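You operate a simulated robot arm through the tools that you are given. There is no shell and no other tool.

Carry out the task below with a simulated robot arm. There is one attempt and no reset: what you move stays moved.

JOB
Wipe the drops off the blue-striped tube's chalk-marked spot, then sand it.
Fine: Clamp the tube first. Blue rag and black sanding block; put both back. What is to be rubbed or washed off counts as gone when no trace of it is left.

The check looks at the end state, three seconds after you hand in, the way a careful person would. Anything else that was tipped, shoved, dropped, spilled or broken makes it a failure.

ROBOT AND FRAMES
A 6-joint arm with a four-finger gripper, fixed in place. Base frame: the origin is on the floor under the middle of its stand, x ahead of it, y to its left, z up; the work surface is at about z = 0.78. Lengths are in m, angles in rad, forces in N, time in s.
With the tool pointing down near the work surface it reaches from about 0.26 to 0.68 m from the base axis. Its first joint turns from -2.897 to 2.897 rad. Payload 3.43 kg.
The TCP is the grasp point between the finger pads, 0.03 m short of the fingertips. In the tool frame z runs along the fingers and y along their closing line. The gripper opens to 0.12 m; its body begins 0.085 m behind the TCP.
Orientation is that of the tool frame in the base frame, as a unit quaternion [x, y, z, w]. With the fingers straight down and closing along the base's y, the tool's x points along the base's -x, its y along +y and its z along -z.

CONTROLS
- The arm moves only by the tool send_rows. Its argument "motion" is a list of rows, each an object (a shift or turn left out is 0, a gripper value left out holds the last) with "jaw": the finger opening in m, from 0 to 0.12; "dp": the shift along the tool's x, y, z in m, a list of three; "rot": the turn, a rotation vector about the tool's x, y, z in rad, a list of three. In form: [{"jaw": jaw, "dp": [x, y, z], "rot": [ax, ay, az]}, ...]. A call has 1 to 20 rows; each row shifts and turns the commanded pose from where the row before left it, along the tool's axes as they then stand. Each row takes 0.2 s and may step no farther than 0.05 m and 0.15 rad from the row before; otherwise, or with a gripper value out of range, the whole call is refused. Where a pose cannot be reached the arm comes as near as it can. A force on the tool above 60 N (or 10 N above the force at the start of the call, whichever is more), or a blocked arm, ends the call early, and 0.2 s more pass. The fingers move at their own pace (about 0.04 m/s each) and stop on an object; they squeeze with about 29 N. The grip force told is the motor's: it shows also when the fingers shut on nothing. Time passes only in rows, and 0.2 s behind the last, so rows that do not move let the fingers close. The reply holds the time, the measured pose of the TCP, the force on the tool along the base axes, the opening and the grip force, in the units named above and with some noise, with the torque about the TCP (base axes, N m) and any sound that the robot's microphone picked up.
- Cameras (640 x 400 px; columns grow to the right, rows downward): "scene" is fixed at [0.0514, 0.648, 1.5656]; the picture's right is [-0.49, -0.87, 0.00], its down [-0.74, 0.41, -0.54] and it looks along [0.47, -0.26, -0.84] (base axes); focal length 236 px, centre (320, 200). "wrist" rides on the gripper at [0.071, -0.017, -0.121] in the tool frame; the picture's right is [0.23, 0.97, 0.00], its down [-0.81, 0.19, -0.55] and it looks along [-0.54, 0.13, 0.83] (tool axes); focal length 275 px, centre (320, 200). There is no depth. A picture from a camera that has moved, and an enlarged one, comes with that camera's place and axes in the base frame and with its lens.
- capture(camera): a new picture of that camera. No time passes.
- slide_trunk(by): moves the trunk up (or, below 0, down) by that many m; the arm rides with it, the base frame stays. It gives what a move gives, with no picture.
- zoom(camera, box): a new picture of the part [left, top, right, bottom] of that camera's present view, enlarged. No time passes.
- job_done(): hands the job in; it is judged then, once.

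Nothing tells you positions but the pictures and the camera data. Unless the task says otherwise, let go and move clear before handing in.

The tools are called after "Call:" as name(argument=value, ...) on one line, values as JSON. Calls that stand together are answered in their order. send_rows: Moves the arm, as the interface text tells. Its arguments: {"type":"object","properties":{"motion":{"type":"array"}},"required":["motion"]} The other tools are called the same way: slide_trunk (by) moves the trunk up or down; capture (camera) takes a picture; zoom (camera, box) takes an enlarged picture of a part of a camera's view; job_done () hands the job in.

At the start:

```text
clock: 0.0
eef_pos: [0.524, 0.1905, 1.1794]
ee_rot: [0.0, 1.0, 0.0, 0.0]
ft_force: [-0.6, -0.2, -0.3]
torque: [-0.01, 0.01, -0.01]
opening: 0.1201
grasp_force: 0.1
trunk travel left (down, up): [-0.15, 0.29]
```

scene: 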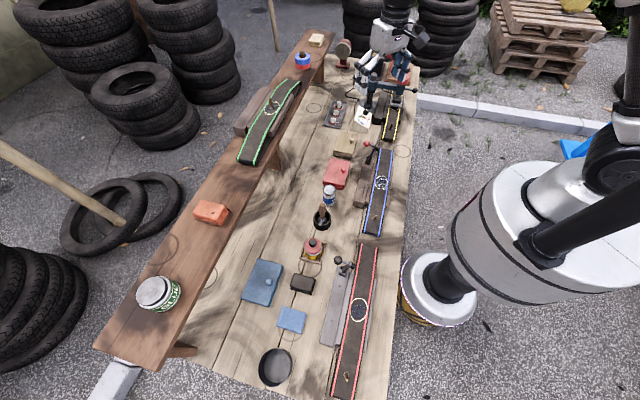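
wrist: 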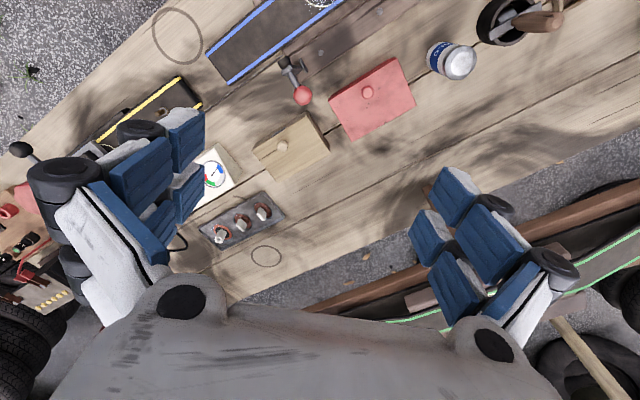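

I see a long plank table with several tubes (bicycle inner tubes with coloured stripes), a blue-striped tube with a chalk mark, a clamp with a red knob, a blue rag and a black block. I'll look closer before moving anything.

Call:
zoom(camera="scene", box=[320, 130, 420, 250])

Call:
zoom(camera="scene", box=[230, 220, 390, 400])

Call:
zoom(camera="scene", box=[290, 60, 430, 170])

Call:
zoom(camera="wrist", box=[140, 0, 400, 160])

```text
3.33 times, centred on (370, 190) of scene
camera zoom: at [0.0514, 0.648, 1.5656], right [-0.49, -0.87, 0.0], down [-0.74, 0.41, -0.54], along [0.47, -0.26, -0.84], focal length 788 px, centre (153, 233)
```

zoom: 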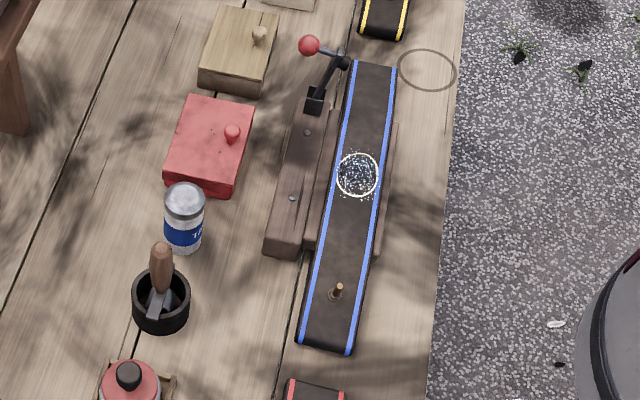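

```text
2.22 times, centred on (310, 310) of scene
camera zoom: at [0.0514, 0.648, 1.5656], right [-0.49, -0.87, 0.0], down [-0.74, 0.41, -0.54], along [0.47, -0.26, -0.84], focal length 525 px, centre (342, -44)
```

zoom: 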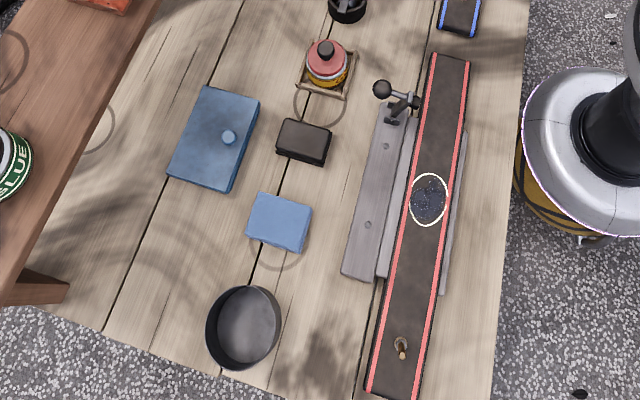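

```text
3.64 times, centred on (360, 115) of scene
camera zoom: at [0.0514, 0.648, 1.5656], right [-0.49, -0.87, 0.0], down [-0.74, 0.41, -0.54], along [0.47, -0.26, -0.84], focal length 859 px, centre (174, 509)
```

zoom: 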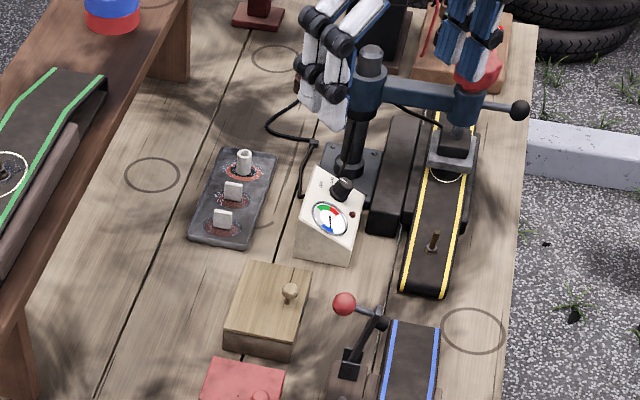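

```text
2.46 times, centred on (270, 80) of wrist
camera zoom: at [0.4523, 0.1742, 1.3004], right [-0.23, 0.97, 0.0], down [0.81, 0.19, 0.55], along [0.54, 0.13, -0.83], focal length 678 px, centre (443, 495)
```

zoom: 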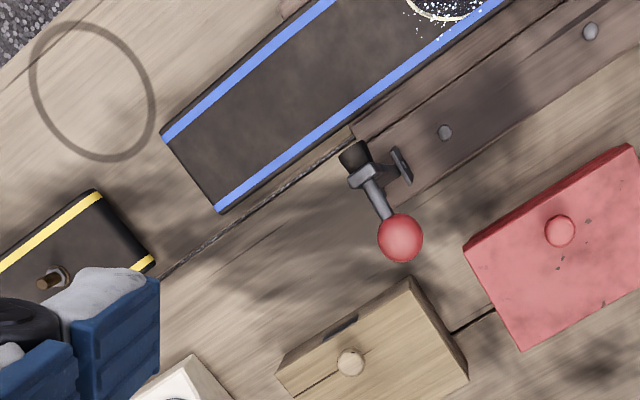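

The blue-striped tube lies near (0.42, 0.17) with a red-knobbed clamp beside it; the light-blue cloth and the black block lie around (0.16, 0.68) and (0.23, 0.61). I'll look closer at these before any motion.

Call:
zoom(camera="scene", box=[265, 255, 325, 345])

Call:
zoom(camera="scene", box=[350, 135, 400, 200])

Call:
zoom(camera="scene", box=[330, 235, 390, 325])

Call:
zoom(camera="wrist", box=[240, 0, 360, 120])

Call:
zoom(camera="scene", box=[80, 20, 340, 340])

```text
4.44 times, centred on (295, 300) of scene
camera zoom: at [0.0514, 0.648, 1.5656], right [-0.49, -0.87, 0.0], down [-0.74, 0.41, -0.54], along [0.47, -0.26, -0.84], focal length 1050 px, centre (431, -244)
```

zoom: 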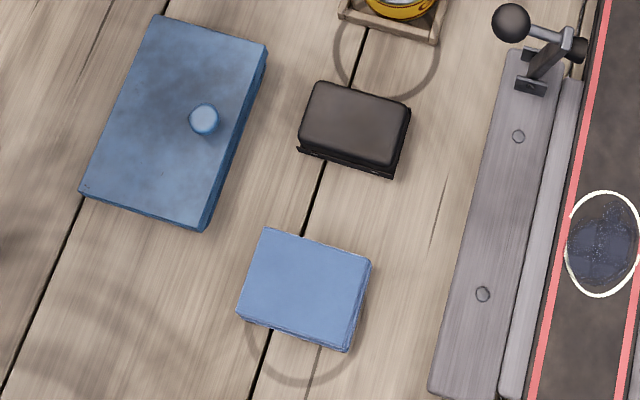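

```text
6.15 times, centred on (375, 168) of scene
camera zoom: at [0.0514, 0.648, 1.5656], right [-0.49, -0.87, 0.0], down [-0.74, 0.41, -0.54], along [0.47, -0.26, -0.84], focal length 1454 px, centre (-18, 400)
```

zoom: 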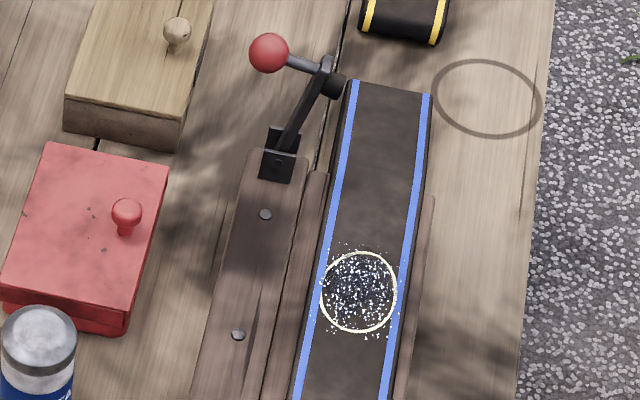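

```text
4.44 times, centred on (360, 280) of scene
camera zoom: at [0.0514, 0.648, 1.5656], right [-0.49, -0.87, 0.0], down [-0.74, 0.41, -0.54], along [0.47, -0.26, -0.84], focal length 1050 px, centre (142, -156)
```

zoom: 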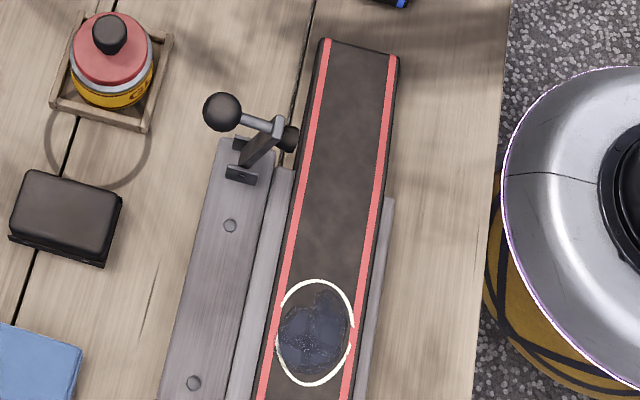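

```text
3.33 times, centred on (300, 60) of wrist
camera zoom: at [0.4523, 0.1742, 1.3004], right [-0.23, 0.97, 0.0], down [0.81, 0.19, 0.55], along [0.54, 0.13, -0.83], focal length 918 px, centre (387, 667)
```

zoom: 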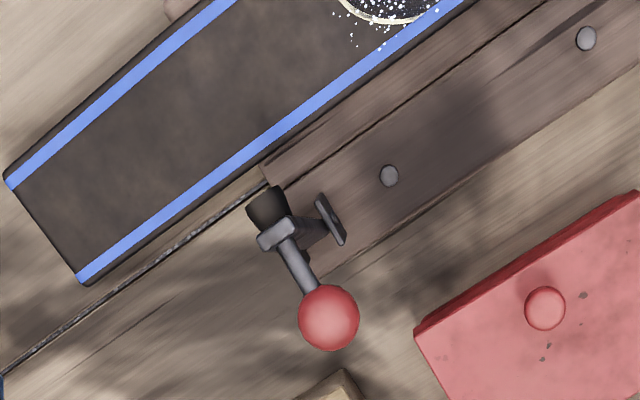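

```text
1.25 times, centred on (210, 180) of scene
camera zoom: at [0.0514, 0.648, 1.5656], right [-0.49, -0.87, 0.0], down [-0.74, 0.41, -0.54], along [0.47, -0.26, -0.84], focal length 295 px, centre (458, 225)
```

zoom: 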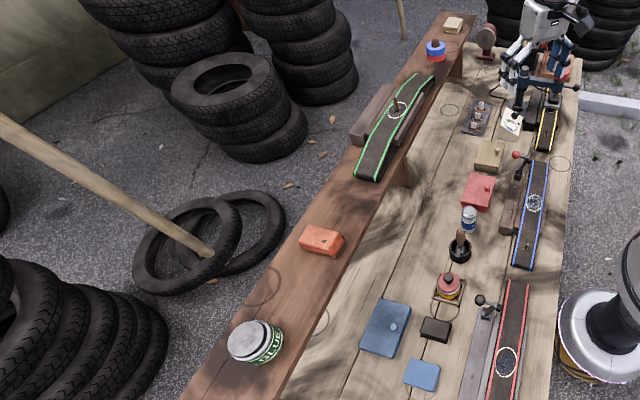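

The clamp looks like a hold-down lever standing upright beside the far end of the blue tube, red ball near (0.545, 0.172, 0.917), with a black pad facing the tube. I'll lower the wrist camera a bit for a better look at it.

Call:
send_rows(motion=[{"dp": [0.0224, -0.0138, 0.032]}, {"dp": [0.0224, -0.0138, 0.032]}, {"dp": [0.0224, -0.0138, 0.032]}, {"dp": [0.0224, -0.0138, 0.032]}, {"dp": [0.0224, -0.0138, 0.032]}, {}])

Call:
capture(camera="wrist")

Call:
capture(camera="scene")

```text
clock: 1.4
eef_pos: [0.4126, 0.121, 1.0216]
ee_rot: [0.0, 1.0, 0.0, 0.001]
ft_force: [-0.6, -0.5, 0.0]
torque: [0.02, -0.03, 0.04]
opening: 0.1198
grasp_force: 0.0
trunk travel left (down, up): [-0.15, 0.29]
```

```text
taken
camera wrist: at [0.3395, 0.1048, 1.1405], right [-0.23, 0.97, 0.0], down [0.81, 0.19, 0.55], along [0.54, 0.13, -0.83], focal length 275 px, centre (320, 200)
```

wrist: 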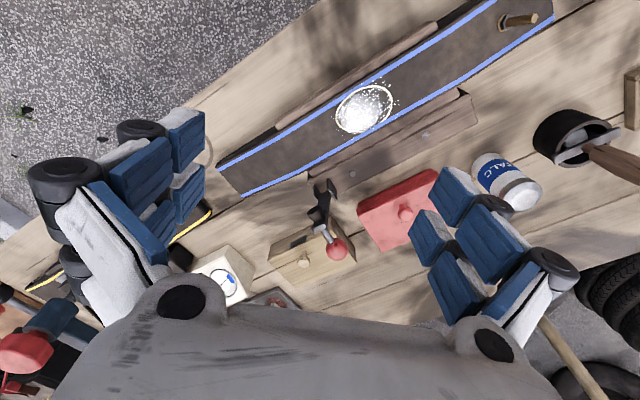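

```text
taken
```

scene: 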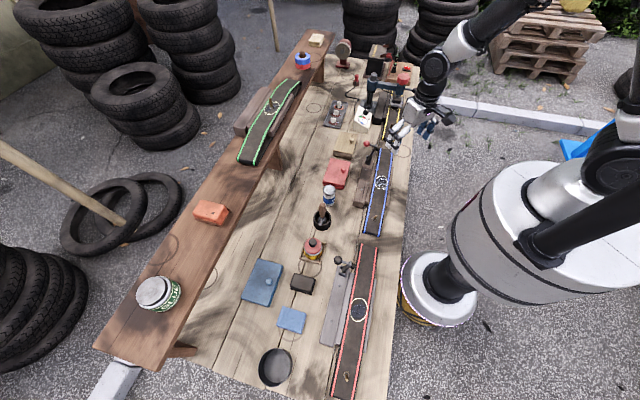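

The clamp's lever is now in view from the robot side. I'll zoom into it and into the chalk spot.

Call:
zoom(camera="wrist", box=[270, 130, 390, 280])

Call:
zoom(camera="wrist", box=[200, 0, 560, 200])

Call:
zoom(camera="scene", box=[320, 60, 420, 200])

```text
2.67 times, centred on (330, 205) of wrist
camera zoom: at [0.3395, 0.1048, 1.1405], right [-0.23, 0.97, 0.0], down [0.81, 0.19, 0.55], along [0.54, 0.13, -0.83], focal length 734 px, centre (293, 187)
```

zoom: 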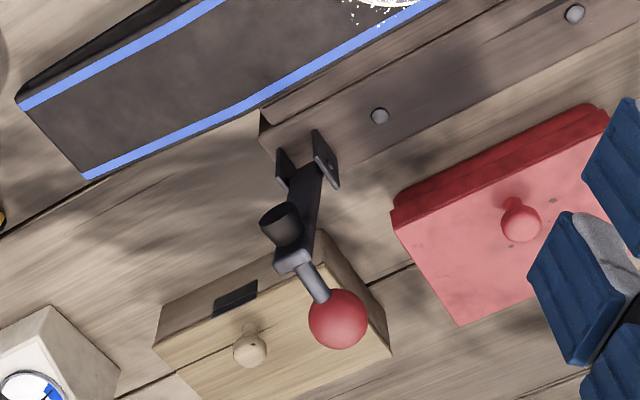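

```text
1.78 times, centred on (380, 100) of wrist
camera zoom: at [0.3395, 0.1048, 1.1405], right [-0.23, 0.97, 0.0], down [0.81, 0.19, 0.55], along [0.54, 0.13, -0.83], focal length 489 px, centre (213, 378)
```

zoom: 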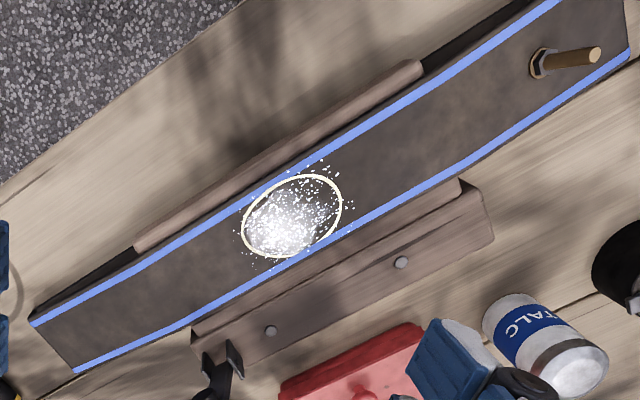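

```text
2.86 times, centred on (370, 130) of scene
camera zoom: at [0.0514, 0.648, 1.5656], right [-0.49, -0.87, 0.0], down [-0.74, 0.41, -0.54], along [0.47, -0.26, -0.84], focal length 675 px, centre (177, 400)
```

zoom: 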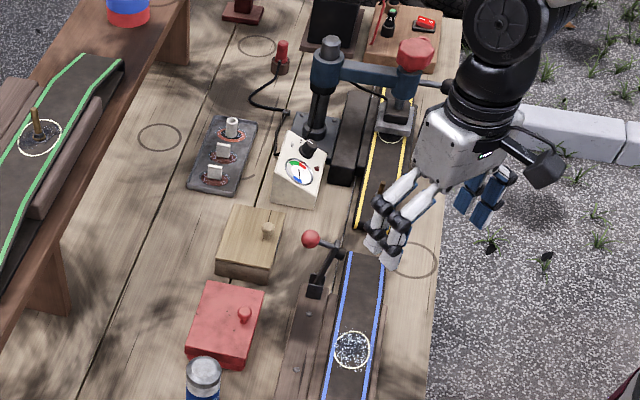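

The lever pivots about an axis along the tube; the ball is at about (0.5425, 0.172, 0.919) and the pad at (0.511, 0.141, 0.903), so swinging the ball towards the tube brings the pad down on it. I'll move above the ball and turn the gripper so the fingers close along the tube's direction.

Call:
send_rows(motion=[{"dp": [-0.0435, 0.0168, 0]}, {"dp": [-0.0435, 0.0168, 0]}, {"dp": [-0.0435, 0.0168, 0]}, {"rot": [0, 0, -0.1309]}, {"rot": [0, 0, -0.1309]}, {"rot": [0, 0, -0.1309]}, {"rot": [0, 0, -0.1309]}, {"rot": [0, 0, -0.1309]}, {"rot": [0, 0, -0.1309]}, {}])

Call:
capture(camera="wrist")

Call:
capture(camera="scene")

```text
clock: 3.6
eef_pos: [0.5419, 0.1722, 1.0195]
ee_rot: [-0.383, 0.924, 0.0, 0.0]
ft_force: [0.7, -0.6, -0.7]
torque: [0.01, -0.02, 0.02]
opening: 0.1197
grasp_force: 0.1
trunk travel left (down, up): [-0.15, 0.29]
```

```text
taken
camera wrist: at [0.5036, 0.1102, 1.1403], right [-0.85, 0.52, 0.0], down [0.44, 0.71, 0.55], along [0.29, 0.47, -0.83], focal length 275 px, centre (320, 200)
```

wrist: 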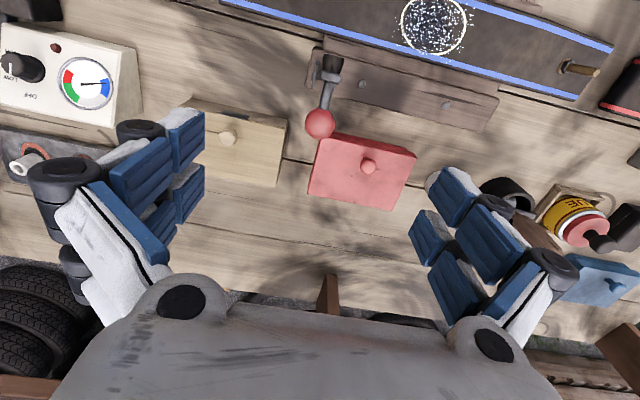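

```text
taken
```

scene: 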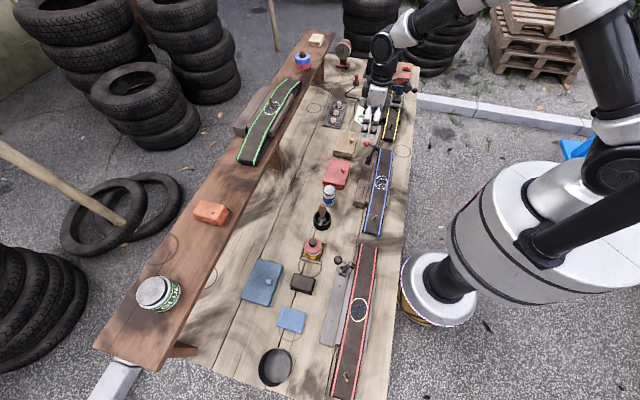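

The ball sits exactly under the gripper. I'll narrow the fingers, descend around the ball and close on it.

Call:
send_rows(motion=[{"jaw": 0.06}, {}, {}, {}, {"dp": [0, 0, 0.03]}, {"dp": [0, 0, 0.03]}, {"dp": [0, 0, 0.02]}, {"dp": [0, 0, 0.012]}, {}])

Call:
capture(camera="wrist")

Call:
zoom(camera="scene", box=[320, 60, 420, 200])

```text
clock: 5.6
eef_pos: [0.542, 0.1711, 0.9284]
ee_rot: [-0.383, 0.924, 0.0, 0.0]
ft_force: [0.7, 0.8, 0.0]
torque: [0.0, -0.01, 0.04]
opening: 0.0602
grasp_force: 0.1
trunk travel left (down, up): [-0.15, 0.29]
```

```text
taken
camera wrist: at [0.504, 0.1093, 1.0479], right [-0.85, 0.53, 0.0], down [0.44, 0.71, 0.55], along [0.29, 0.47, -0.83], focal length 275 px, centre (320, 200)
```

wrist: 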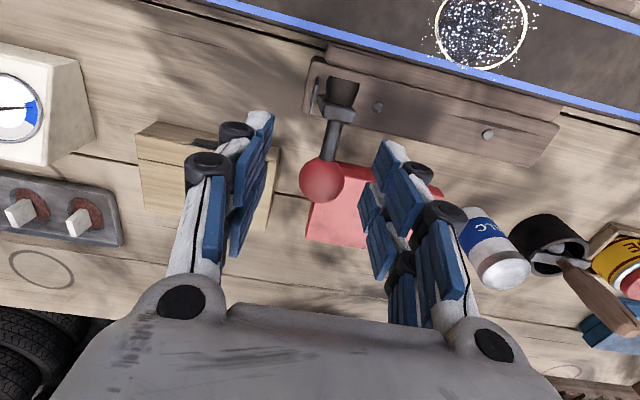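

```text
2.86 times, centred on (370, 130) of scene
camera zoom: at [0.0514, 0.648, 1.5656], right [-0.49, -0.87, 0.0], down [-0.74, 0.41, -0.54], along [0.47, -0.26, -0.84], focal length 675 px, centre (177, 400)
```

zoom: 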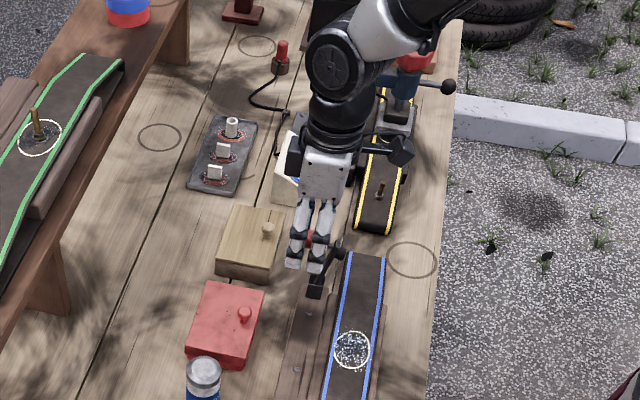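

The ball lies between the finger pads. Closing on it now.

Call:
send_rows(motion=[{"jaw": 0.0}, {}, {}, {}, {}])

Call:
capture(camera="wrist")

```text
clock: 6.8
eef_pos: [0.5423, 0.1704, 0.928]
ee_rot: [-0.383, 0.924, 0.0, 0.0]
ft_force: [-2.3, 2.7, -0.8]
torque: [0.06, 0.0, 0.0]
opening: 0.0217
grasp_force: 45.0
trunk travel left (down, up): [-0.15, 0.29]
```

```text
taken
camera wrist: at [0.5036, 0.1097, 1.0479], right [-0.85, 0.53, 0.0], down [0.44, 0.71, 0.55], along [0.29, 0.47, -0.83], focal length 275 px, centre (320, 200)
```

wrist: 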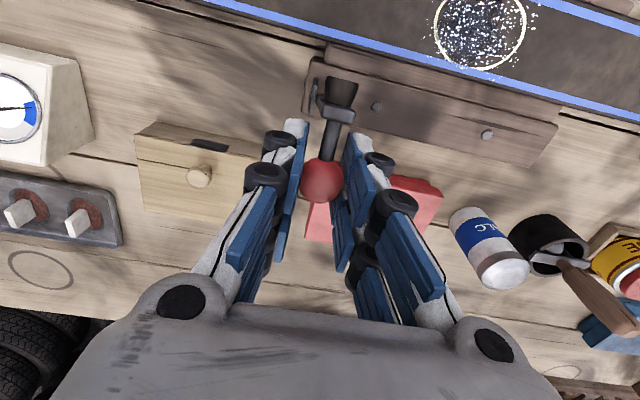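

The ball is gripped (opening 0.022). I'll swing it along its arc towards the tube, first a part to check the forces.

Call:
send_rows(motion=[{"dp": [0.0072, 0, -0.0018]}, {"dp": [0.0072, 0, -0.0013]}, {"dp": [0.0072, 0, -0.0005]}, {"dp": [0.0072, 0, 0.0]}, {}])

Call:
capture(camera="wrist")

```text
clock: 8.0
eef_pos: [0.5228, 0.1532, 0.933]
ee_rot: [-0.382, 0.924, 0.0, 0.001]
ft_force: [6.3, 13.3, 3.6]
torque: [0.96, -0.92, 0.02]
opening: 0.0218
grasp_force: 45.2
trunk travel left (down, up): [-0.15, 0.29]
```

```text
taken
camera wrist: at [0.4842, 0.0906, 1.0522], right [-0.85, 0.53, 0.0], down [0.44, 0.71, 0.55], along [0.29, 0.47, -0.83], focal length 275 px, centre (320, 200)
```

wrist: 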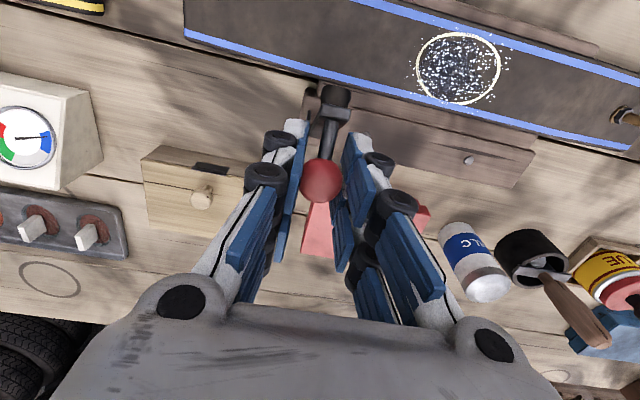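

The lever follows with about 15 N of resistance. Continuing the swing.

Call:
send_rows(motion=[{"dp": [0.0072, 0, 0.0007]}, {"dp": [0.0071, 0, 0.0013]}, {"dp": [0.0069, 0, 0.002]}, {"dp": [0.0068, 0, 0.0025]}, {}])

Call:
capture(camera="wrist")

```text
clock: 9.2
eef_pos: [0.5028, 0.1319, 0.9253]
ee_rot: [-0.383, 0.924, -0.001, 0.001]
ft_force: [9.4, 12.5, -1.8]
torque: [0.89, -0.95, 0.05]
opening: 0.0215
grasp_force: 44.9
trunk travel left (down, up): [-0.15, 0.29]
```

```text
taken
camera wrist: at [0.4645, 0.0707, 1.0449], right [-0.85, 0.53, 0.0], down [0.44, 0.71, 0.55], along [0.29, 0.47, -0.83], focal length 275 px, centre (320, 200)
```

wrist: 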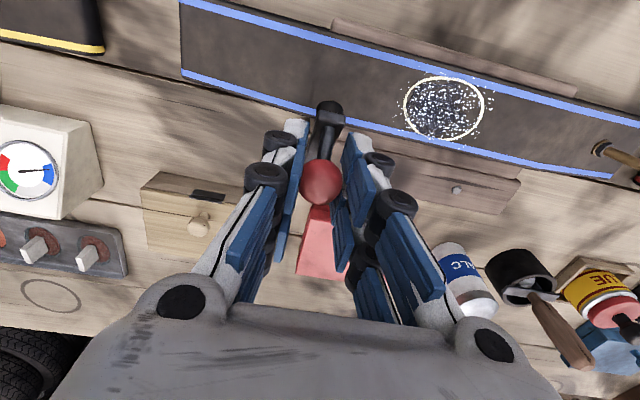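

The pad is approaching the tube; forces are steady. Continuing along the arc, going down more.

Call:
send_rows(motion=[{"dp": [0.0065, 0, 0.0032]}, {"dp": [0.0062, 0, 0.0036]}, {"dp": [0.0059, 0, 0.0042]}, {"dp": [0.0055, 0, 0.0047]}, {}])

Call:
capture(camera="wrist")

Call:
zoom(camera="scene", box=[340, 100, 420, 200])

```text
clock: 10.4
eef_pos: [0.4867, 0.1166, 0.9095]
ee_rot: [-0.383, 0.924, 0.0, 0.001]
ft_force: [10.5, 16.6, 0.0]
torque: [0.95, -0.97, 0.02]
opening: 0.0216
grasp_force: 45.0
trunk travel left (down, up): [-0.15, 0.29]
```

```text
taken
camera wrist: at [0.4476, 0.0539, 1.0294], right [-0.85, 0.53, 0.0], down [0.44, 0.71, 0.55], along [0.29, 0.47, -0.83], focal length 275 px, centre (320, 200)
```

wrist: 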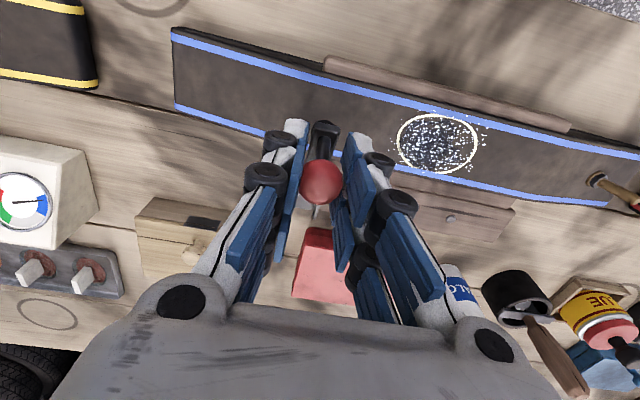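

```text
4.00 times, centred on (380, 150) of scene
camera zoom: at [0.0514, 0.648, 1.5656], right [-0.49, -0.87, 0.0], down [-0.74, 0.41, -0.54], along [0.47, -0.26, -0.84], focal length 945 px, centre (80, 400)
```

zoom: 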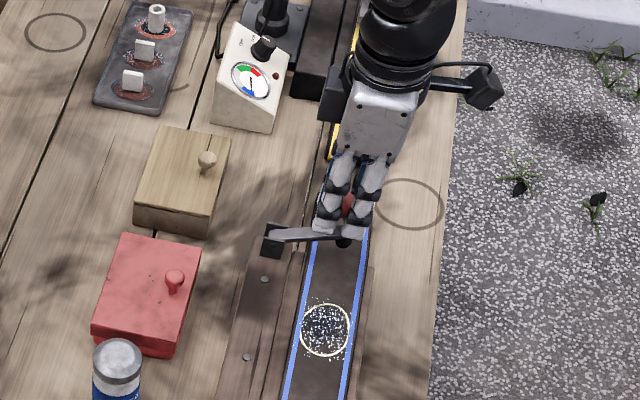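

The lever is nearly horizontal and the pad is over the tube's edge region. Small further steps down until it seats.

Call:
send_rows(motion=[{"dp": [0.005, 0, 0.0051]}, {"dp": [0.0046, 0, 0.0056]}, {}])

Call:
capture(camera="wrist")

Call:
zoom(camera="scene", box=[340, 100, 420, 200])

```text
clock: 11.2
eef_pos: [0.4804, 0.1092, 0.8998]
ee_rot: [-0.383, 0.924, 0.0, 0.002]
ft_force: [11.7, 20.2, 0.0]
torque: [1.0, -1.02, 0.04]
opening: 0.0233
grasp_force: 45.0
trunk travel left (down, up): [-0.15, 0.29]
```

```text
taken
camera wrist: at [0.4412, 0.0478, 1.0188], right [-0.85, 0.53, 0.0], down [0.44, 0.71, 0.55], along [0.29, 0.47, -0.83], focal length 275 px, centre (320, 200)
```

wrist: 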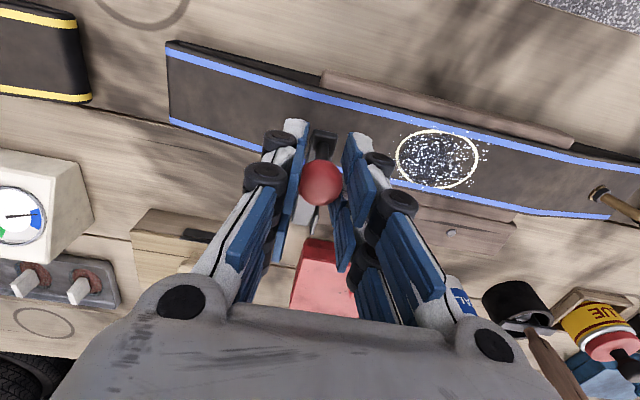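

```text
4.00 times, centred on (380, 150) of scene
camera zoom: at [0.0514, 0.648, 1.5656], right [-0.49, -0.87, 0.0], down [-0.74, 0.41, -0.54], along [0.47, -0.26, -0.84], focal length 945 px, centre (80, 400)
```

zoom: 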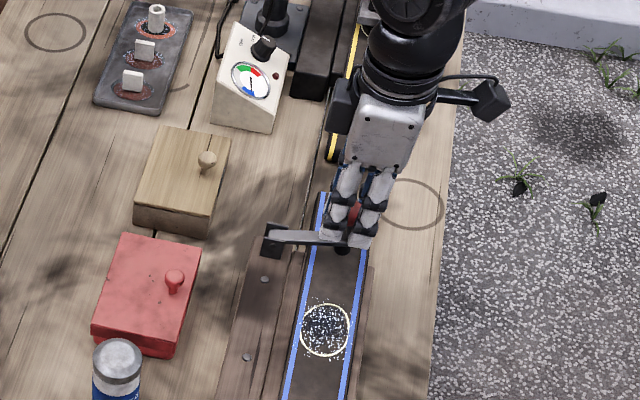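

Still moving freely along the arc. Continuing with small steps, mostly downward, watching for a rise in force as the pad meets the tube.

Call:
send_rows(motion=[{"dp": [0.0038, 0, 0.006]}, {"dp": [0.0034, 0, 0.0062]}, {}])

Call:
zoom(camera="wrist", box=[220, 60, 460, 240])

Call:
zoom(camera="scene", box=[355, 130, 405, 200])

```text
clock: 12.0
eef_pos: [0.4752, 0.1049, 0.8873]
ee_rot: [-0.382, 0.924, -0.001, 0.001]
ft_force: [10.7, 25.7, -2.6]
torque: [0.81, -0.78, 0.0]
opening: 0.025
grasp_force: 45.0
trunk travel left (down, up): [-0.15, 0.29]
```

```text
2.22 times, centred on (340, 150) of wrist
camera zoom: at [0.4364, 0.043, 1.0059], right [-0.85, 0.53, 0.0], down [0.44, 0.71, 0.55], along [0.29, 0.47, -0.83], focal length 612 px, centre (276, 311)
```

zoom: 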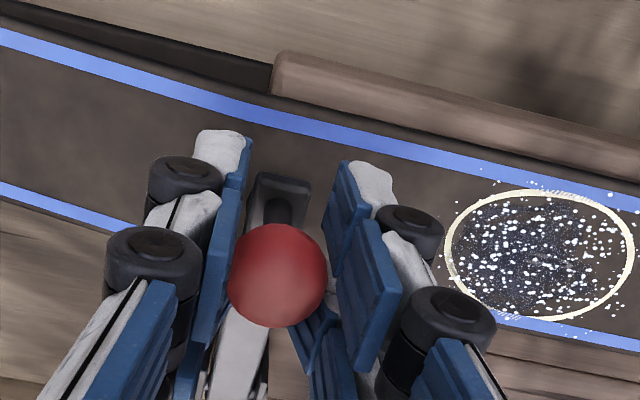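

```text
5.71 times, centred on (380, 165) of scene
camera zoom: at [0.0514, 0.648, 1.5656], right [-0.49, -0.87, 0.0], down [-0.74, 0.41, -0.54], along [0.47, -0.26, -0.84], focal length 1350 px, centre (-23, 400)
```

zoom: 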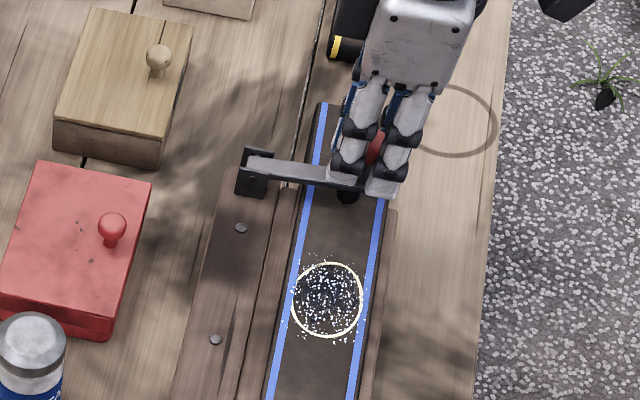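

The pad is now just above the tube, which I place at z about 0.83. One or two more small steps down to seat it.

Call:
send_rows(motion=[{"dp": [0.0028, 0, 0.005]}, {}])

Call:
zoom(camera="wrist", box=[220, 60, 460, 240])

Call:
zoom(camera="scene", box=[355, 130, 405, 200])

```text
clock: 12.6
eef_pos: [0.4744, 0.1026, 0.8826]
ee_rot: [-0.383, 0.924, -0.002, 0.001]
ft_force: [11.8, 31.9, -4.5]
torque: [0.81, -0.8, 0.03]
opening: 0.0256
grasp_force: 44.9
trunk travel left (down, up): [-0.15, 0.29]
```

```text
2.22 times, centred on (340, 150) of wrist
camera zoom: at [0.4349, 0.0417, 1.0011], right [-0.85, 0.53, 0.0], down [0.43, 0.71, 0.55], along [0.29, 0.47, -0.83], focal length 612 px, centre (276, 311)
```

zoom: 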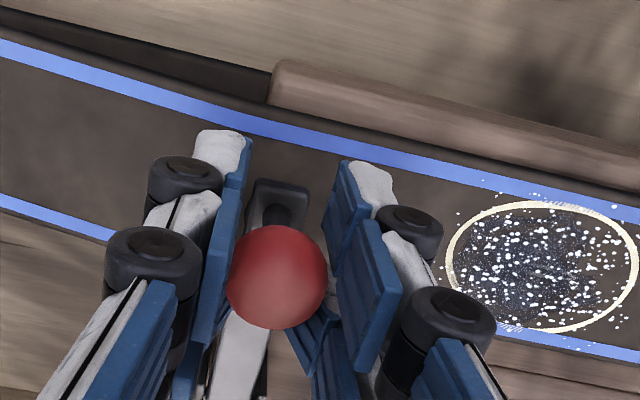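

```text
5.71 times, centred on (380, 165) of scene
camera zoom: at [0.0514, 0.648, 1.5656], right [-0.49, -0.87, 0.0], down [-0.74, 0.41, -0.54], along [0.47, -0.26, -0.84], focal length 1350 px, centre (-23, 400)
```

zoom: 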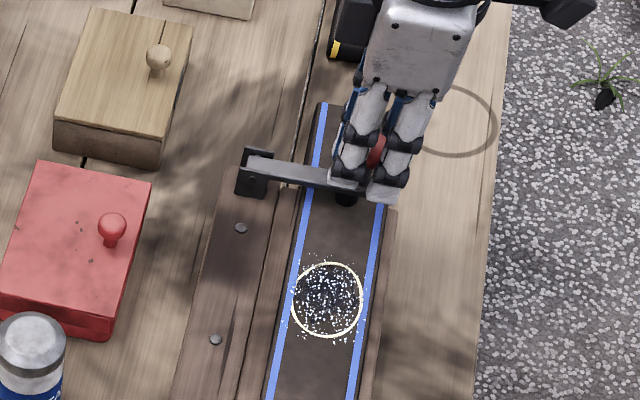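

Sideways force has risen, meaning the remaining arc is almost straight down. I'll step mainly downward and ease back a little sideways.

Call:
send_rows(motion=[{"dp": [-0.001, 0, 0.004]}, {"dp": [-0.001, 0, 0.004]}, {}])

Call:
zoom(camera="wrist", box=[220, 60, 460, 240])

Call:
zoom(camera="scene", box=[355, 130, 405, 200])

```text
clock: 13.4
eef_pos: [0.4717, 0.1022, 0.8726]
ee_rot: [-0.383, 0.924, -0.001, -0.002]
ft_force: [11.1, 10.2, 2.1]
torque: [-0.2, 0.11, -0.01]
opening: 0.0237
grasp_force: 44.2
trunk travel left (down, up): [-0.15, 0.29]
```

```text
2.22 times, centred on (340, 150) of wrist
camera zoom: at [0.4342, 0.0403, 0.9928], right [-0.85, 0.53, 0.0], down [0.44, 0.71, 0.55], along [0.29, 0.47, -0.83], focal length 612 px, centre (276, 311)
```

zoom: 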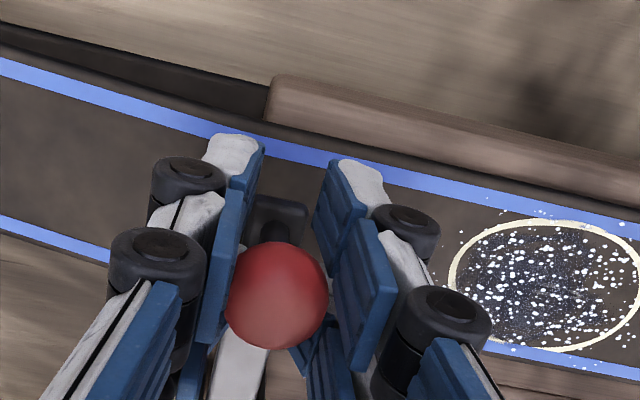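

```text
5.71 times, centred on (380, 165) of scene
camera zoom: at [0.0514, 0.648, 1.5656], right [-0.49, -0.87, 0.0], down [-0.74, 0.41, -0.54], along [0.47, -0.26, -0.84], focal length 1350 px, centre (-23, 400)
```

zoom: 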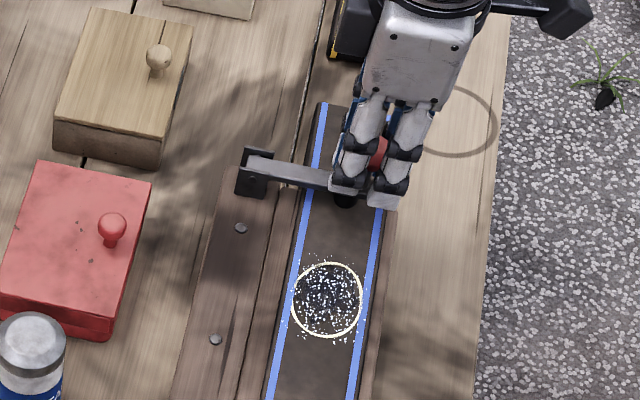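

The ball has stopped moving while the fingers slid down past it, so the pad seems seated. I'll release, rise, and look.

Call:
send_rows(motion=[{"jaw": 0.07}, {}, {}, {}, {"dp": [0, 0, -0.03]}, {"dp": [0, 0, -0.04]}, {"dp": [0, 0, -0.04]}, {"dp": [0, 0, -0.04]}, {}])

Call:
capture(camera="wrist")

Call:
zoom(camera="scene", box=[355, 130, 405, 200])

```text
clock: 15.4
eef_pos: [0.4735, 0.1023, 1.0243]
ee_rot: [-0.382, 0.924, -0.001, -0.001]
ft_force: [0.6, 0.4, -0.4]
torque: [0.0, 0.0, 0.01]
opening: 0.0699
grasp_force: 0.0
trunk travel left (down, up): [-0.15, 0.29]
```

```text
taken
camera wrist: at [0.4347, 0.0396, 1.1436], right [-0.85, 0.53, 0.0], down [0.44, 0.71, 0.55], along [0.29, 0.47, -0.83], focal length 275 px, centre (320, 200)
```

wrist: 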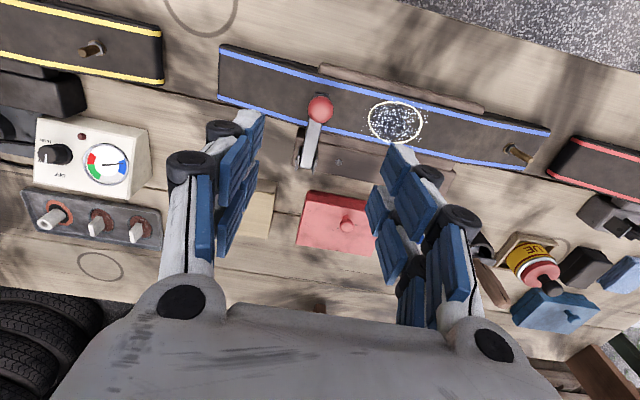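

```text
5.71 times, centred on (380, 165) of scene
camera zoom: at [0.0514, 0.648, 1.5656], right [-0.49, -0.87, 0.0], down [-0.74, 0.41, -0.54], along [0.47, -0.26, -0.84], focal length 1350 px, centre (-23, 400)
```

zoom: 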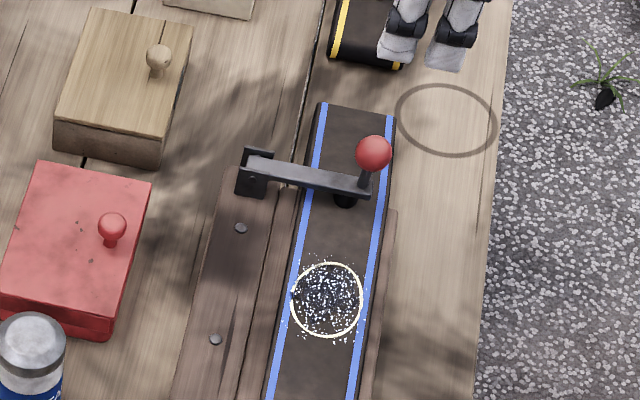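

The lever now lies across the tube with the ball upright over it. I'll check closely whether the pad is truly pressed on the tube.

Call:
zoom(camera="wrist", box=[280, 80, 380, 180])

Call:
zoom(camera="scene", box=[370, 145, 395, 195])

```text
4.00 times, centred on (330, 130) of wrist
camera zoom: at [0.4347, 0.0396, 1.1436], right [-0.85, 0.53, 0.0], down [0.44, 0.71, 0.55], along [0.29, 0.47, -0.83], focal length 1101 px, centre (280, 480)
```

zoom: 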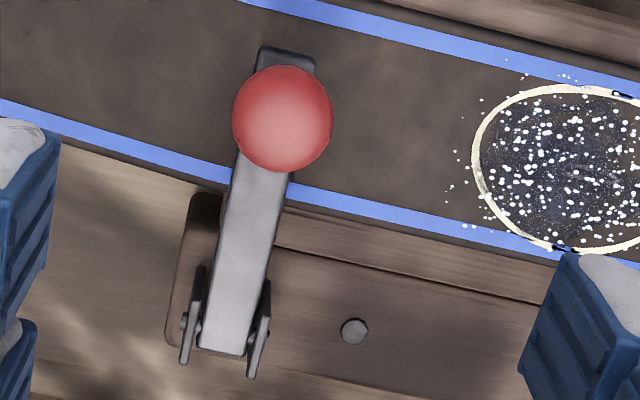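

```text
8.00 times, centred on (382, 170) of scene
camera zoom: at [0.0514, 0.648, 1.5656], right [-0.49, -0.87, 0.0], down [-0.74, 0.41, -0.54], along [0.47, -0.26, -0.84], focal length 1890 px, centre (-180, 440)
```

zoom: 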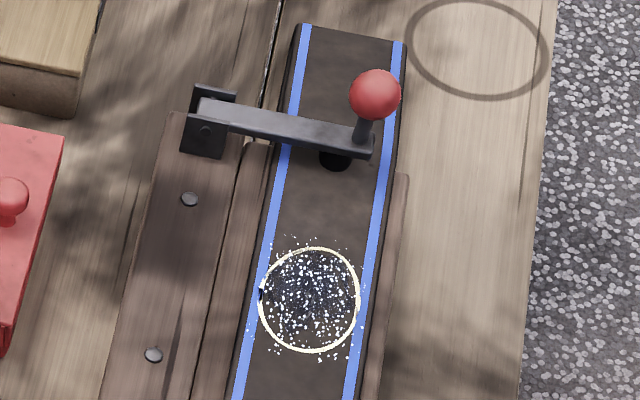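

The pad appears to be on the tube (ball near (0.473, 0.103, 0.876)). To be certain it is firmly seated I'll close the fingers and press gently on top of the ball, stopping at contact.

Call:
send_rows(motion=[{"jaw": 0.0, "dp": [0, 0, 0.03]}, {"dp": [0, 0, 0.03]}, {}, {}, {"dp": [0, 0, 0.03]}, {"dp": [0, 0, 0.008]}, {}])

Call:
capture(camera="wrist")

```text
clock: 17.0
eef_pos: [0.4729, 0.1014, 0.9267]
ee_rot: [-0.383, 0.924, 0.0, 0.0]
ft_force: [-0.6, 0.1, -0.2]
torque: [0.01, 0.02, -0.03]
opening: 0.0001
grasp_force: 29.1
trunk travel left (down, up): [-0.15, 0.29]
```

```text
taken
camera wrist: at [0.4342, 0.0395, 1.0457], right [-0.85, 0.53, 0.0], down [0.44, 0.71, 0.55], along [0.29, 0.47, -0.83], focal length 275 px, centre (320, 200)
```

wrist: 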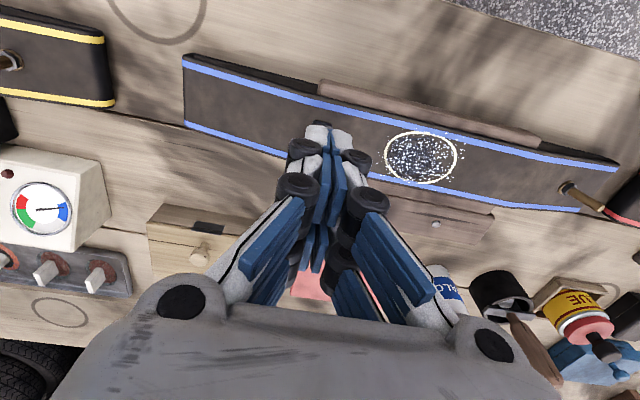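

Fingers are shut just above the ball. Pressing down in small steps to feel for contact.

Call:
send_rows(motion=[{"dp": [0, 0, 0.004]}, {"dp": [0, 0, 0.003]}, {"dp": [0, 0, 0.003]}, {}])

```text
clock: 18.0
eef_pos: [0.4732, 0.1027, 0.9174]
ee_rot: [-0.382, 0.924, 0.0, 0.0]
ft_force: [-0.3, 0.8, -0.2]
torque: [0.01, -0.02, 0.0]
opening: 0.0003
grasp_force: 29.2
trunk travel left (down, up): [-0.15, 0.29]
```

Call:
send_rows(motion=[{"dp": [0, 0, 0.003]}, {"dp": [0, 0, 0.003]}, {"dp": [0, 0, 0.003]}, {}])

Call:
zoom(camera="scene", box=[355, 130, 405, 200])

```text
clock: 18.9
eef_pos: [0.4725, 0.1027, 0.9134]
ee_rot: [-0.383, 0.924, -0.001, 0.005]
ft_force: [-12.2, -2.0, 33.4]
torque: [0.0, 0.47, -0.09]
opening: 0.0059
grasp_force: 33.6
trunk travel left (down, up): [-0.15, 0.29]
stopped in row 4: the force on the tool passed its limit at 63 N (the readings are from after the stop); the commanded pose is now the measured one
```

```text
5.71 times, centred on (380, 165) of scene
camera zoom: at [0.0514, 0.648, 1.5656], right [-0.49, -0.87, 0.0], down [-0.74, 0.41, -0.54], along [0.47, -0.26, -0.84], focal length 1350 px, centre (-23, 400)
```

zoom: 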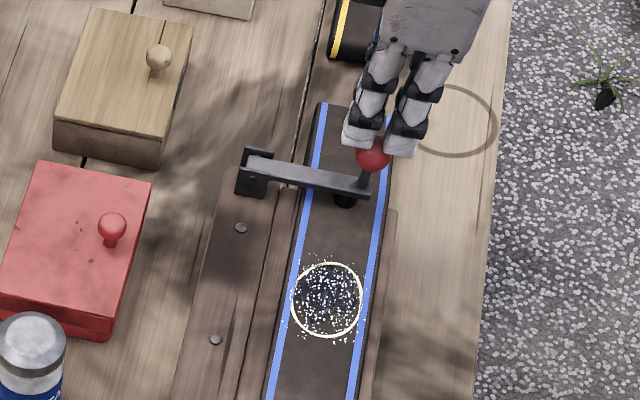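

The clamp is firm: 60 N on the ball does not move it, so the tube is clamped. Now I'll rise and travel towards the blue rag and black block, to look at them from above.

Call:
send_rows(motion=[{"dp": [0, 0, -0.045]}, {"dp": [0, 0, -0.045]}, {"dp": [0, 0, -0.045]}, {"dp": [0, 0, -0.045], "jaw": 0.12}, {"dp": [-0.0013, 0.0463, 0]}, {"dp": [-0.0013, 0.0463, 0]}, {"dp": [-0.0013, 0.0463, 0]}, {"dp": [-0.0013, 0.0463, 0]}, {"dp": [-0.0013, 0.0463, 0]}, {"dp": [-0.0013, 0.0463, 0]}, {"dp": [-0.0013, 0.0463, 0]}, {"dp": [-0.0013, 0.0463, 0]}, {"dp": [-0.0013, 0.0463, 0]}, {"dp": [-0.0013, 0.0463, 0]}, {"dp": [-0.0013, 0.0463, 0]}, {}])

Call:
capture(camera="wrist")

Call:
capture(camera="scene")

```text
clock: 22.5
eef_pos: [0.1636, 0.4704, 1.0885]
ee_rot: [-0.345, 0.939, 0.002, 0.007]
ft_force: [-0.2, 0.5, 0.1]
torque: [0.05, -0.02, 0.02]
opening: 0.1199
grasp_force: 0.1
trunk travel left (down, up): [-0.15, 0.29]
stopped in row 16: the arm was blocked; the commanded pose is now the measured one
```

```text
taken
camera wrist: at [0.1202, 0.4106, 1.2072], right [-0.81, 0.59, 0.0], down [0.49, 0.67, 0.56], along [0.34, 0.45, -0.83], focal length 275 px, centre (320, 200)
```

wrist: 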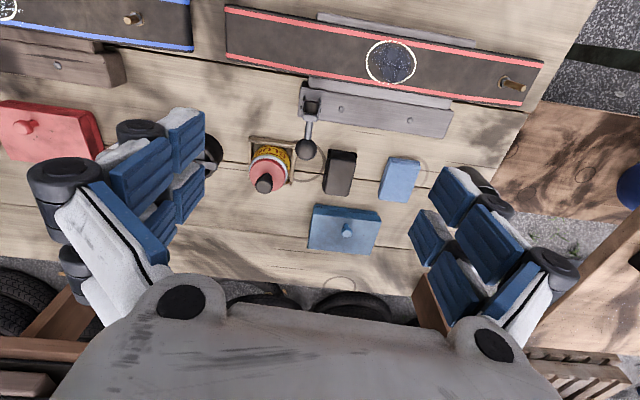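

```text
taken
```

scene: 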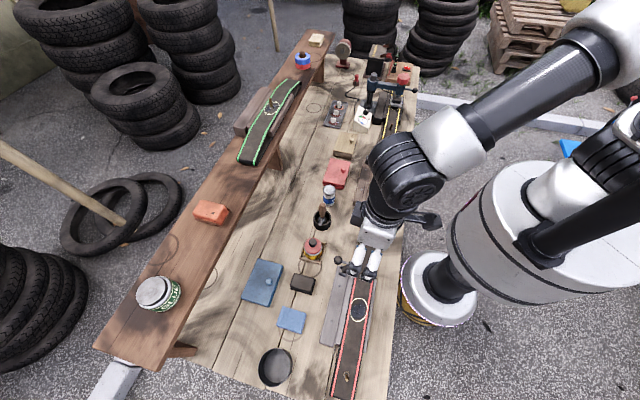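

I can see the black block, the blue rag and the blue lidded box; the arm seems to have hit a wrist limit, so I'll turn the gripper further left later. Zooming for exact positions of rag and block.

Call:
zoom(camera="wrist", box=[290, 130, 450, 260])

Call:
zoom(camera="wrist", box=[300, 20, 470, 120])

Call:
zoom(camera="scene", box=[265, 265, 325, 340])

```text
3.08 times, centred on (370, 195) of wrist
camera zoom: at [0.1202, 0.4106, 1.2072], right [-0.81, 0.59, 0.0], down [0.49, 0.67, 0.56], along [0.34, 0.45, -0.83], focal length 847 px, centre (166, 215)
```

zoom: 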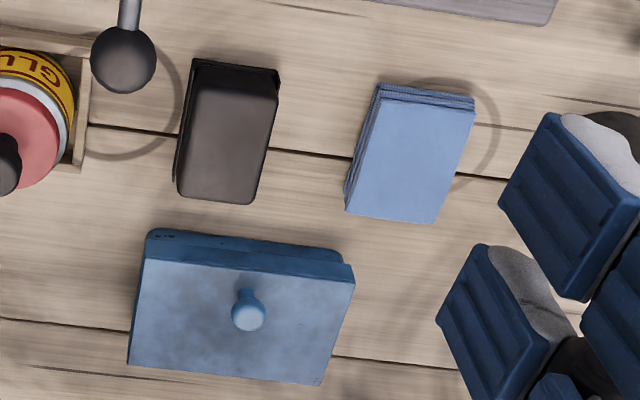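

```text
3.76 times, centred on (385, 70) of wrist
camera zoom: at [0.1202, 0.4106, 1.2072], right [-0.81, 0.59, 0.0], down [0.49, 0.67, 0.56], along [0.34, 0.45, -0.83], focal length 1036 px, centre (75, 689)
```

zoom: 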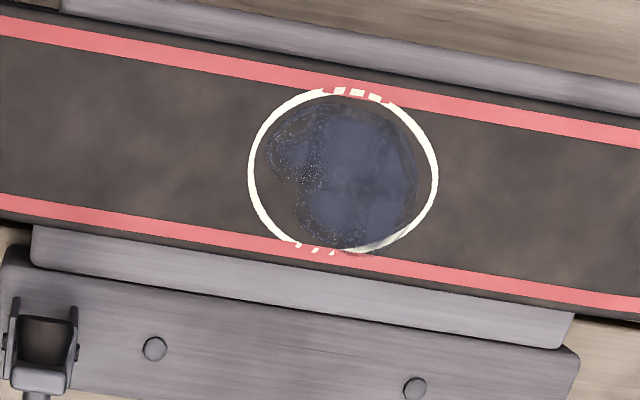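

```text
5.33 times, centred on (295, 302) of scene
camera zoom: at [0.0514, 0.648, 1.5656], right [-0.49, -0.87, 0.0], down [-0.74, 0.41, -0.54], along [0.47, -0.26, -0.84], focal length 1260 px, centre (453, -347)
```

zoom: 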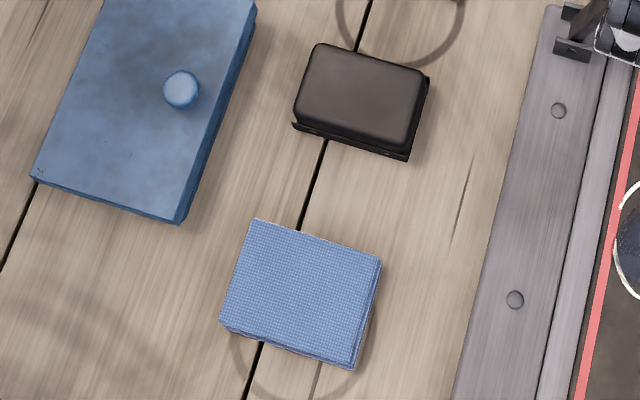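

I place the rag at about (0.155, 0.680), 0.052 x 0.070 m with its short side along 134°, top near z 0.805, and the block at (0.229, 0.609) with the same orientation. The stop may have been the base joint lagging or limited, so I'll test with a small slow move to the left.

Call:
send_rows(motion=[{"dp": [0.0, 0.01, 0]}, {"dp": [0.0, 0.01, 0]}, {"dp": [0.0, 0.01, 0]}, {"dp": [0.0, 0.01, 0]}, {}, {}])

```text
clock: 23.9
eef_pos: [0.127, 0.5009, 1.0876]
ee_rot: [-0.355, 0.935, 0.0, 0.005]
ft_force: [0.2, 1.2, -0.6]
torque: [-0.01, -0.03, 0.05]
opening: 0.1199
grasp_force: 0.1
trunk travel left (down, up): [-0.15, 0.29]
```

It was only lag: the arm now follows (0.127, 0.501). I'll move slowly above the rag, aligned with its short side, and check reach.

Call:
send_rows(motion=[{"rot": [0, 0, -0.035]}, {"dp": [-0.024, 0.0184, 0]}, {"dp": [-0.024, 0.0184, 0]}, {"dp": [-0.024, 0.0184, 0]}, {"dp": [-0.024, 0.0184, 0]}, {"dp": [-0.024, 0.0184, 0]}, {"dp": [-0.024, 0.0184, 0]}, {}, {}])

Call:
capture(camera="wrist")

Call:
capture(camera="scene")

```text
clock: 25.9
eef_pos: [0.1519, 0.6675, 1.0837]
ee_rot: [-0.371, 0.929, 0.0, 0.005]
ft_force: [0.7, 0.1, 0.1]
torque: [0.01, 0.02, 0.0]
opening: 0.1199
grasp_force: 0.1
out of reach, approached as far as the arm can: row 7
trunk travel left (down, up): [-0.15, 0.29]
```

```text
taken
camera wrist: at [0.1113, 0.6059, 1.2043], right [-0.84, 0.55, -0.01], down [0.45, 0.7, 0.56], along [0.31, 0.47, -0.83], focal length 275 px, centre (320, 200)
```

wrist: 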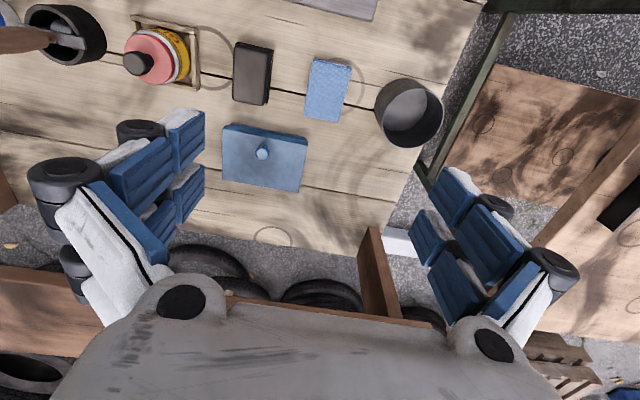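

```text
taken
```

scene: 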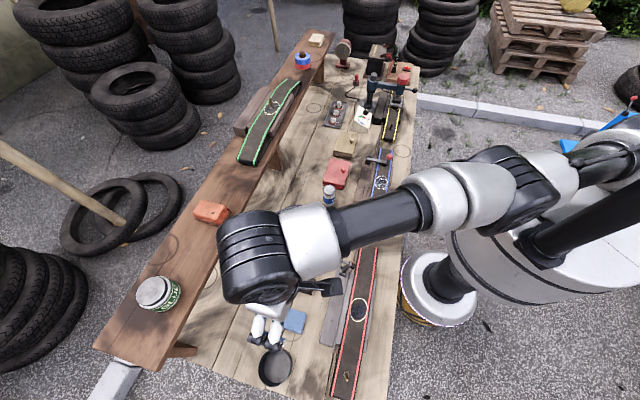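

At this height the arm tops out at a radius of 0.685; the rag centre is at 0.698. Lowering the trunk should put the shoulder nearer the work height and gain the missing centimetre, and there is ample space below the gripper now.

Call:
slide_trunk(by=-0.13)

Call:
capture(camera="wrist")

Call:
capture(camera="scene")

```text
clock: 27.5
eef_pos: [0.1525, 0.667, 0.9563]
ee_rot: [-0.371, 0.929, 0.0, 0.006]
ft_force: [0.1, 0.1, -0.3]
torque: [0.0, 0.0, 0.03]
opening: 0.1201
grasp_force: 0.0
trunk travel left (down, up): [-0.02, 0.42]
```

```text
taken
camera wrist: at [0.1114, 0.6061, 1.0747], right [-0.84, 0.55, -0.01], down [0.45, 0.7, 0.56], along [0.31, 0.47, -0.83], focal length 275 px, centre (320, 200)
```

wrist: 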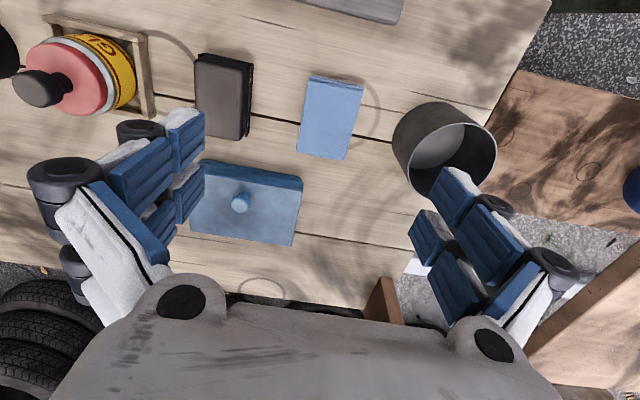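

```text
taken
```

scene: 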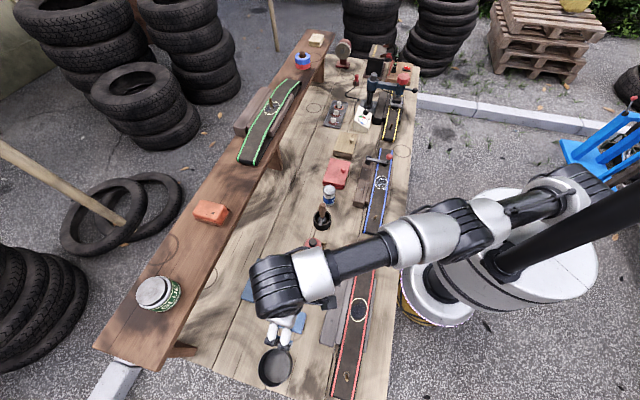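

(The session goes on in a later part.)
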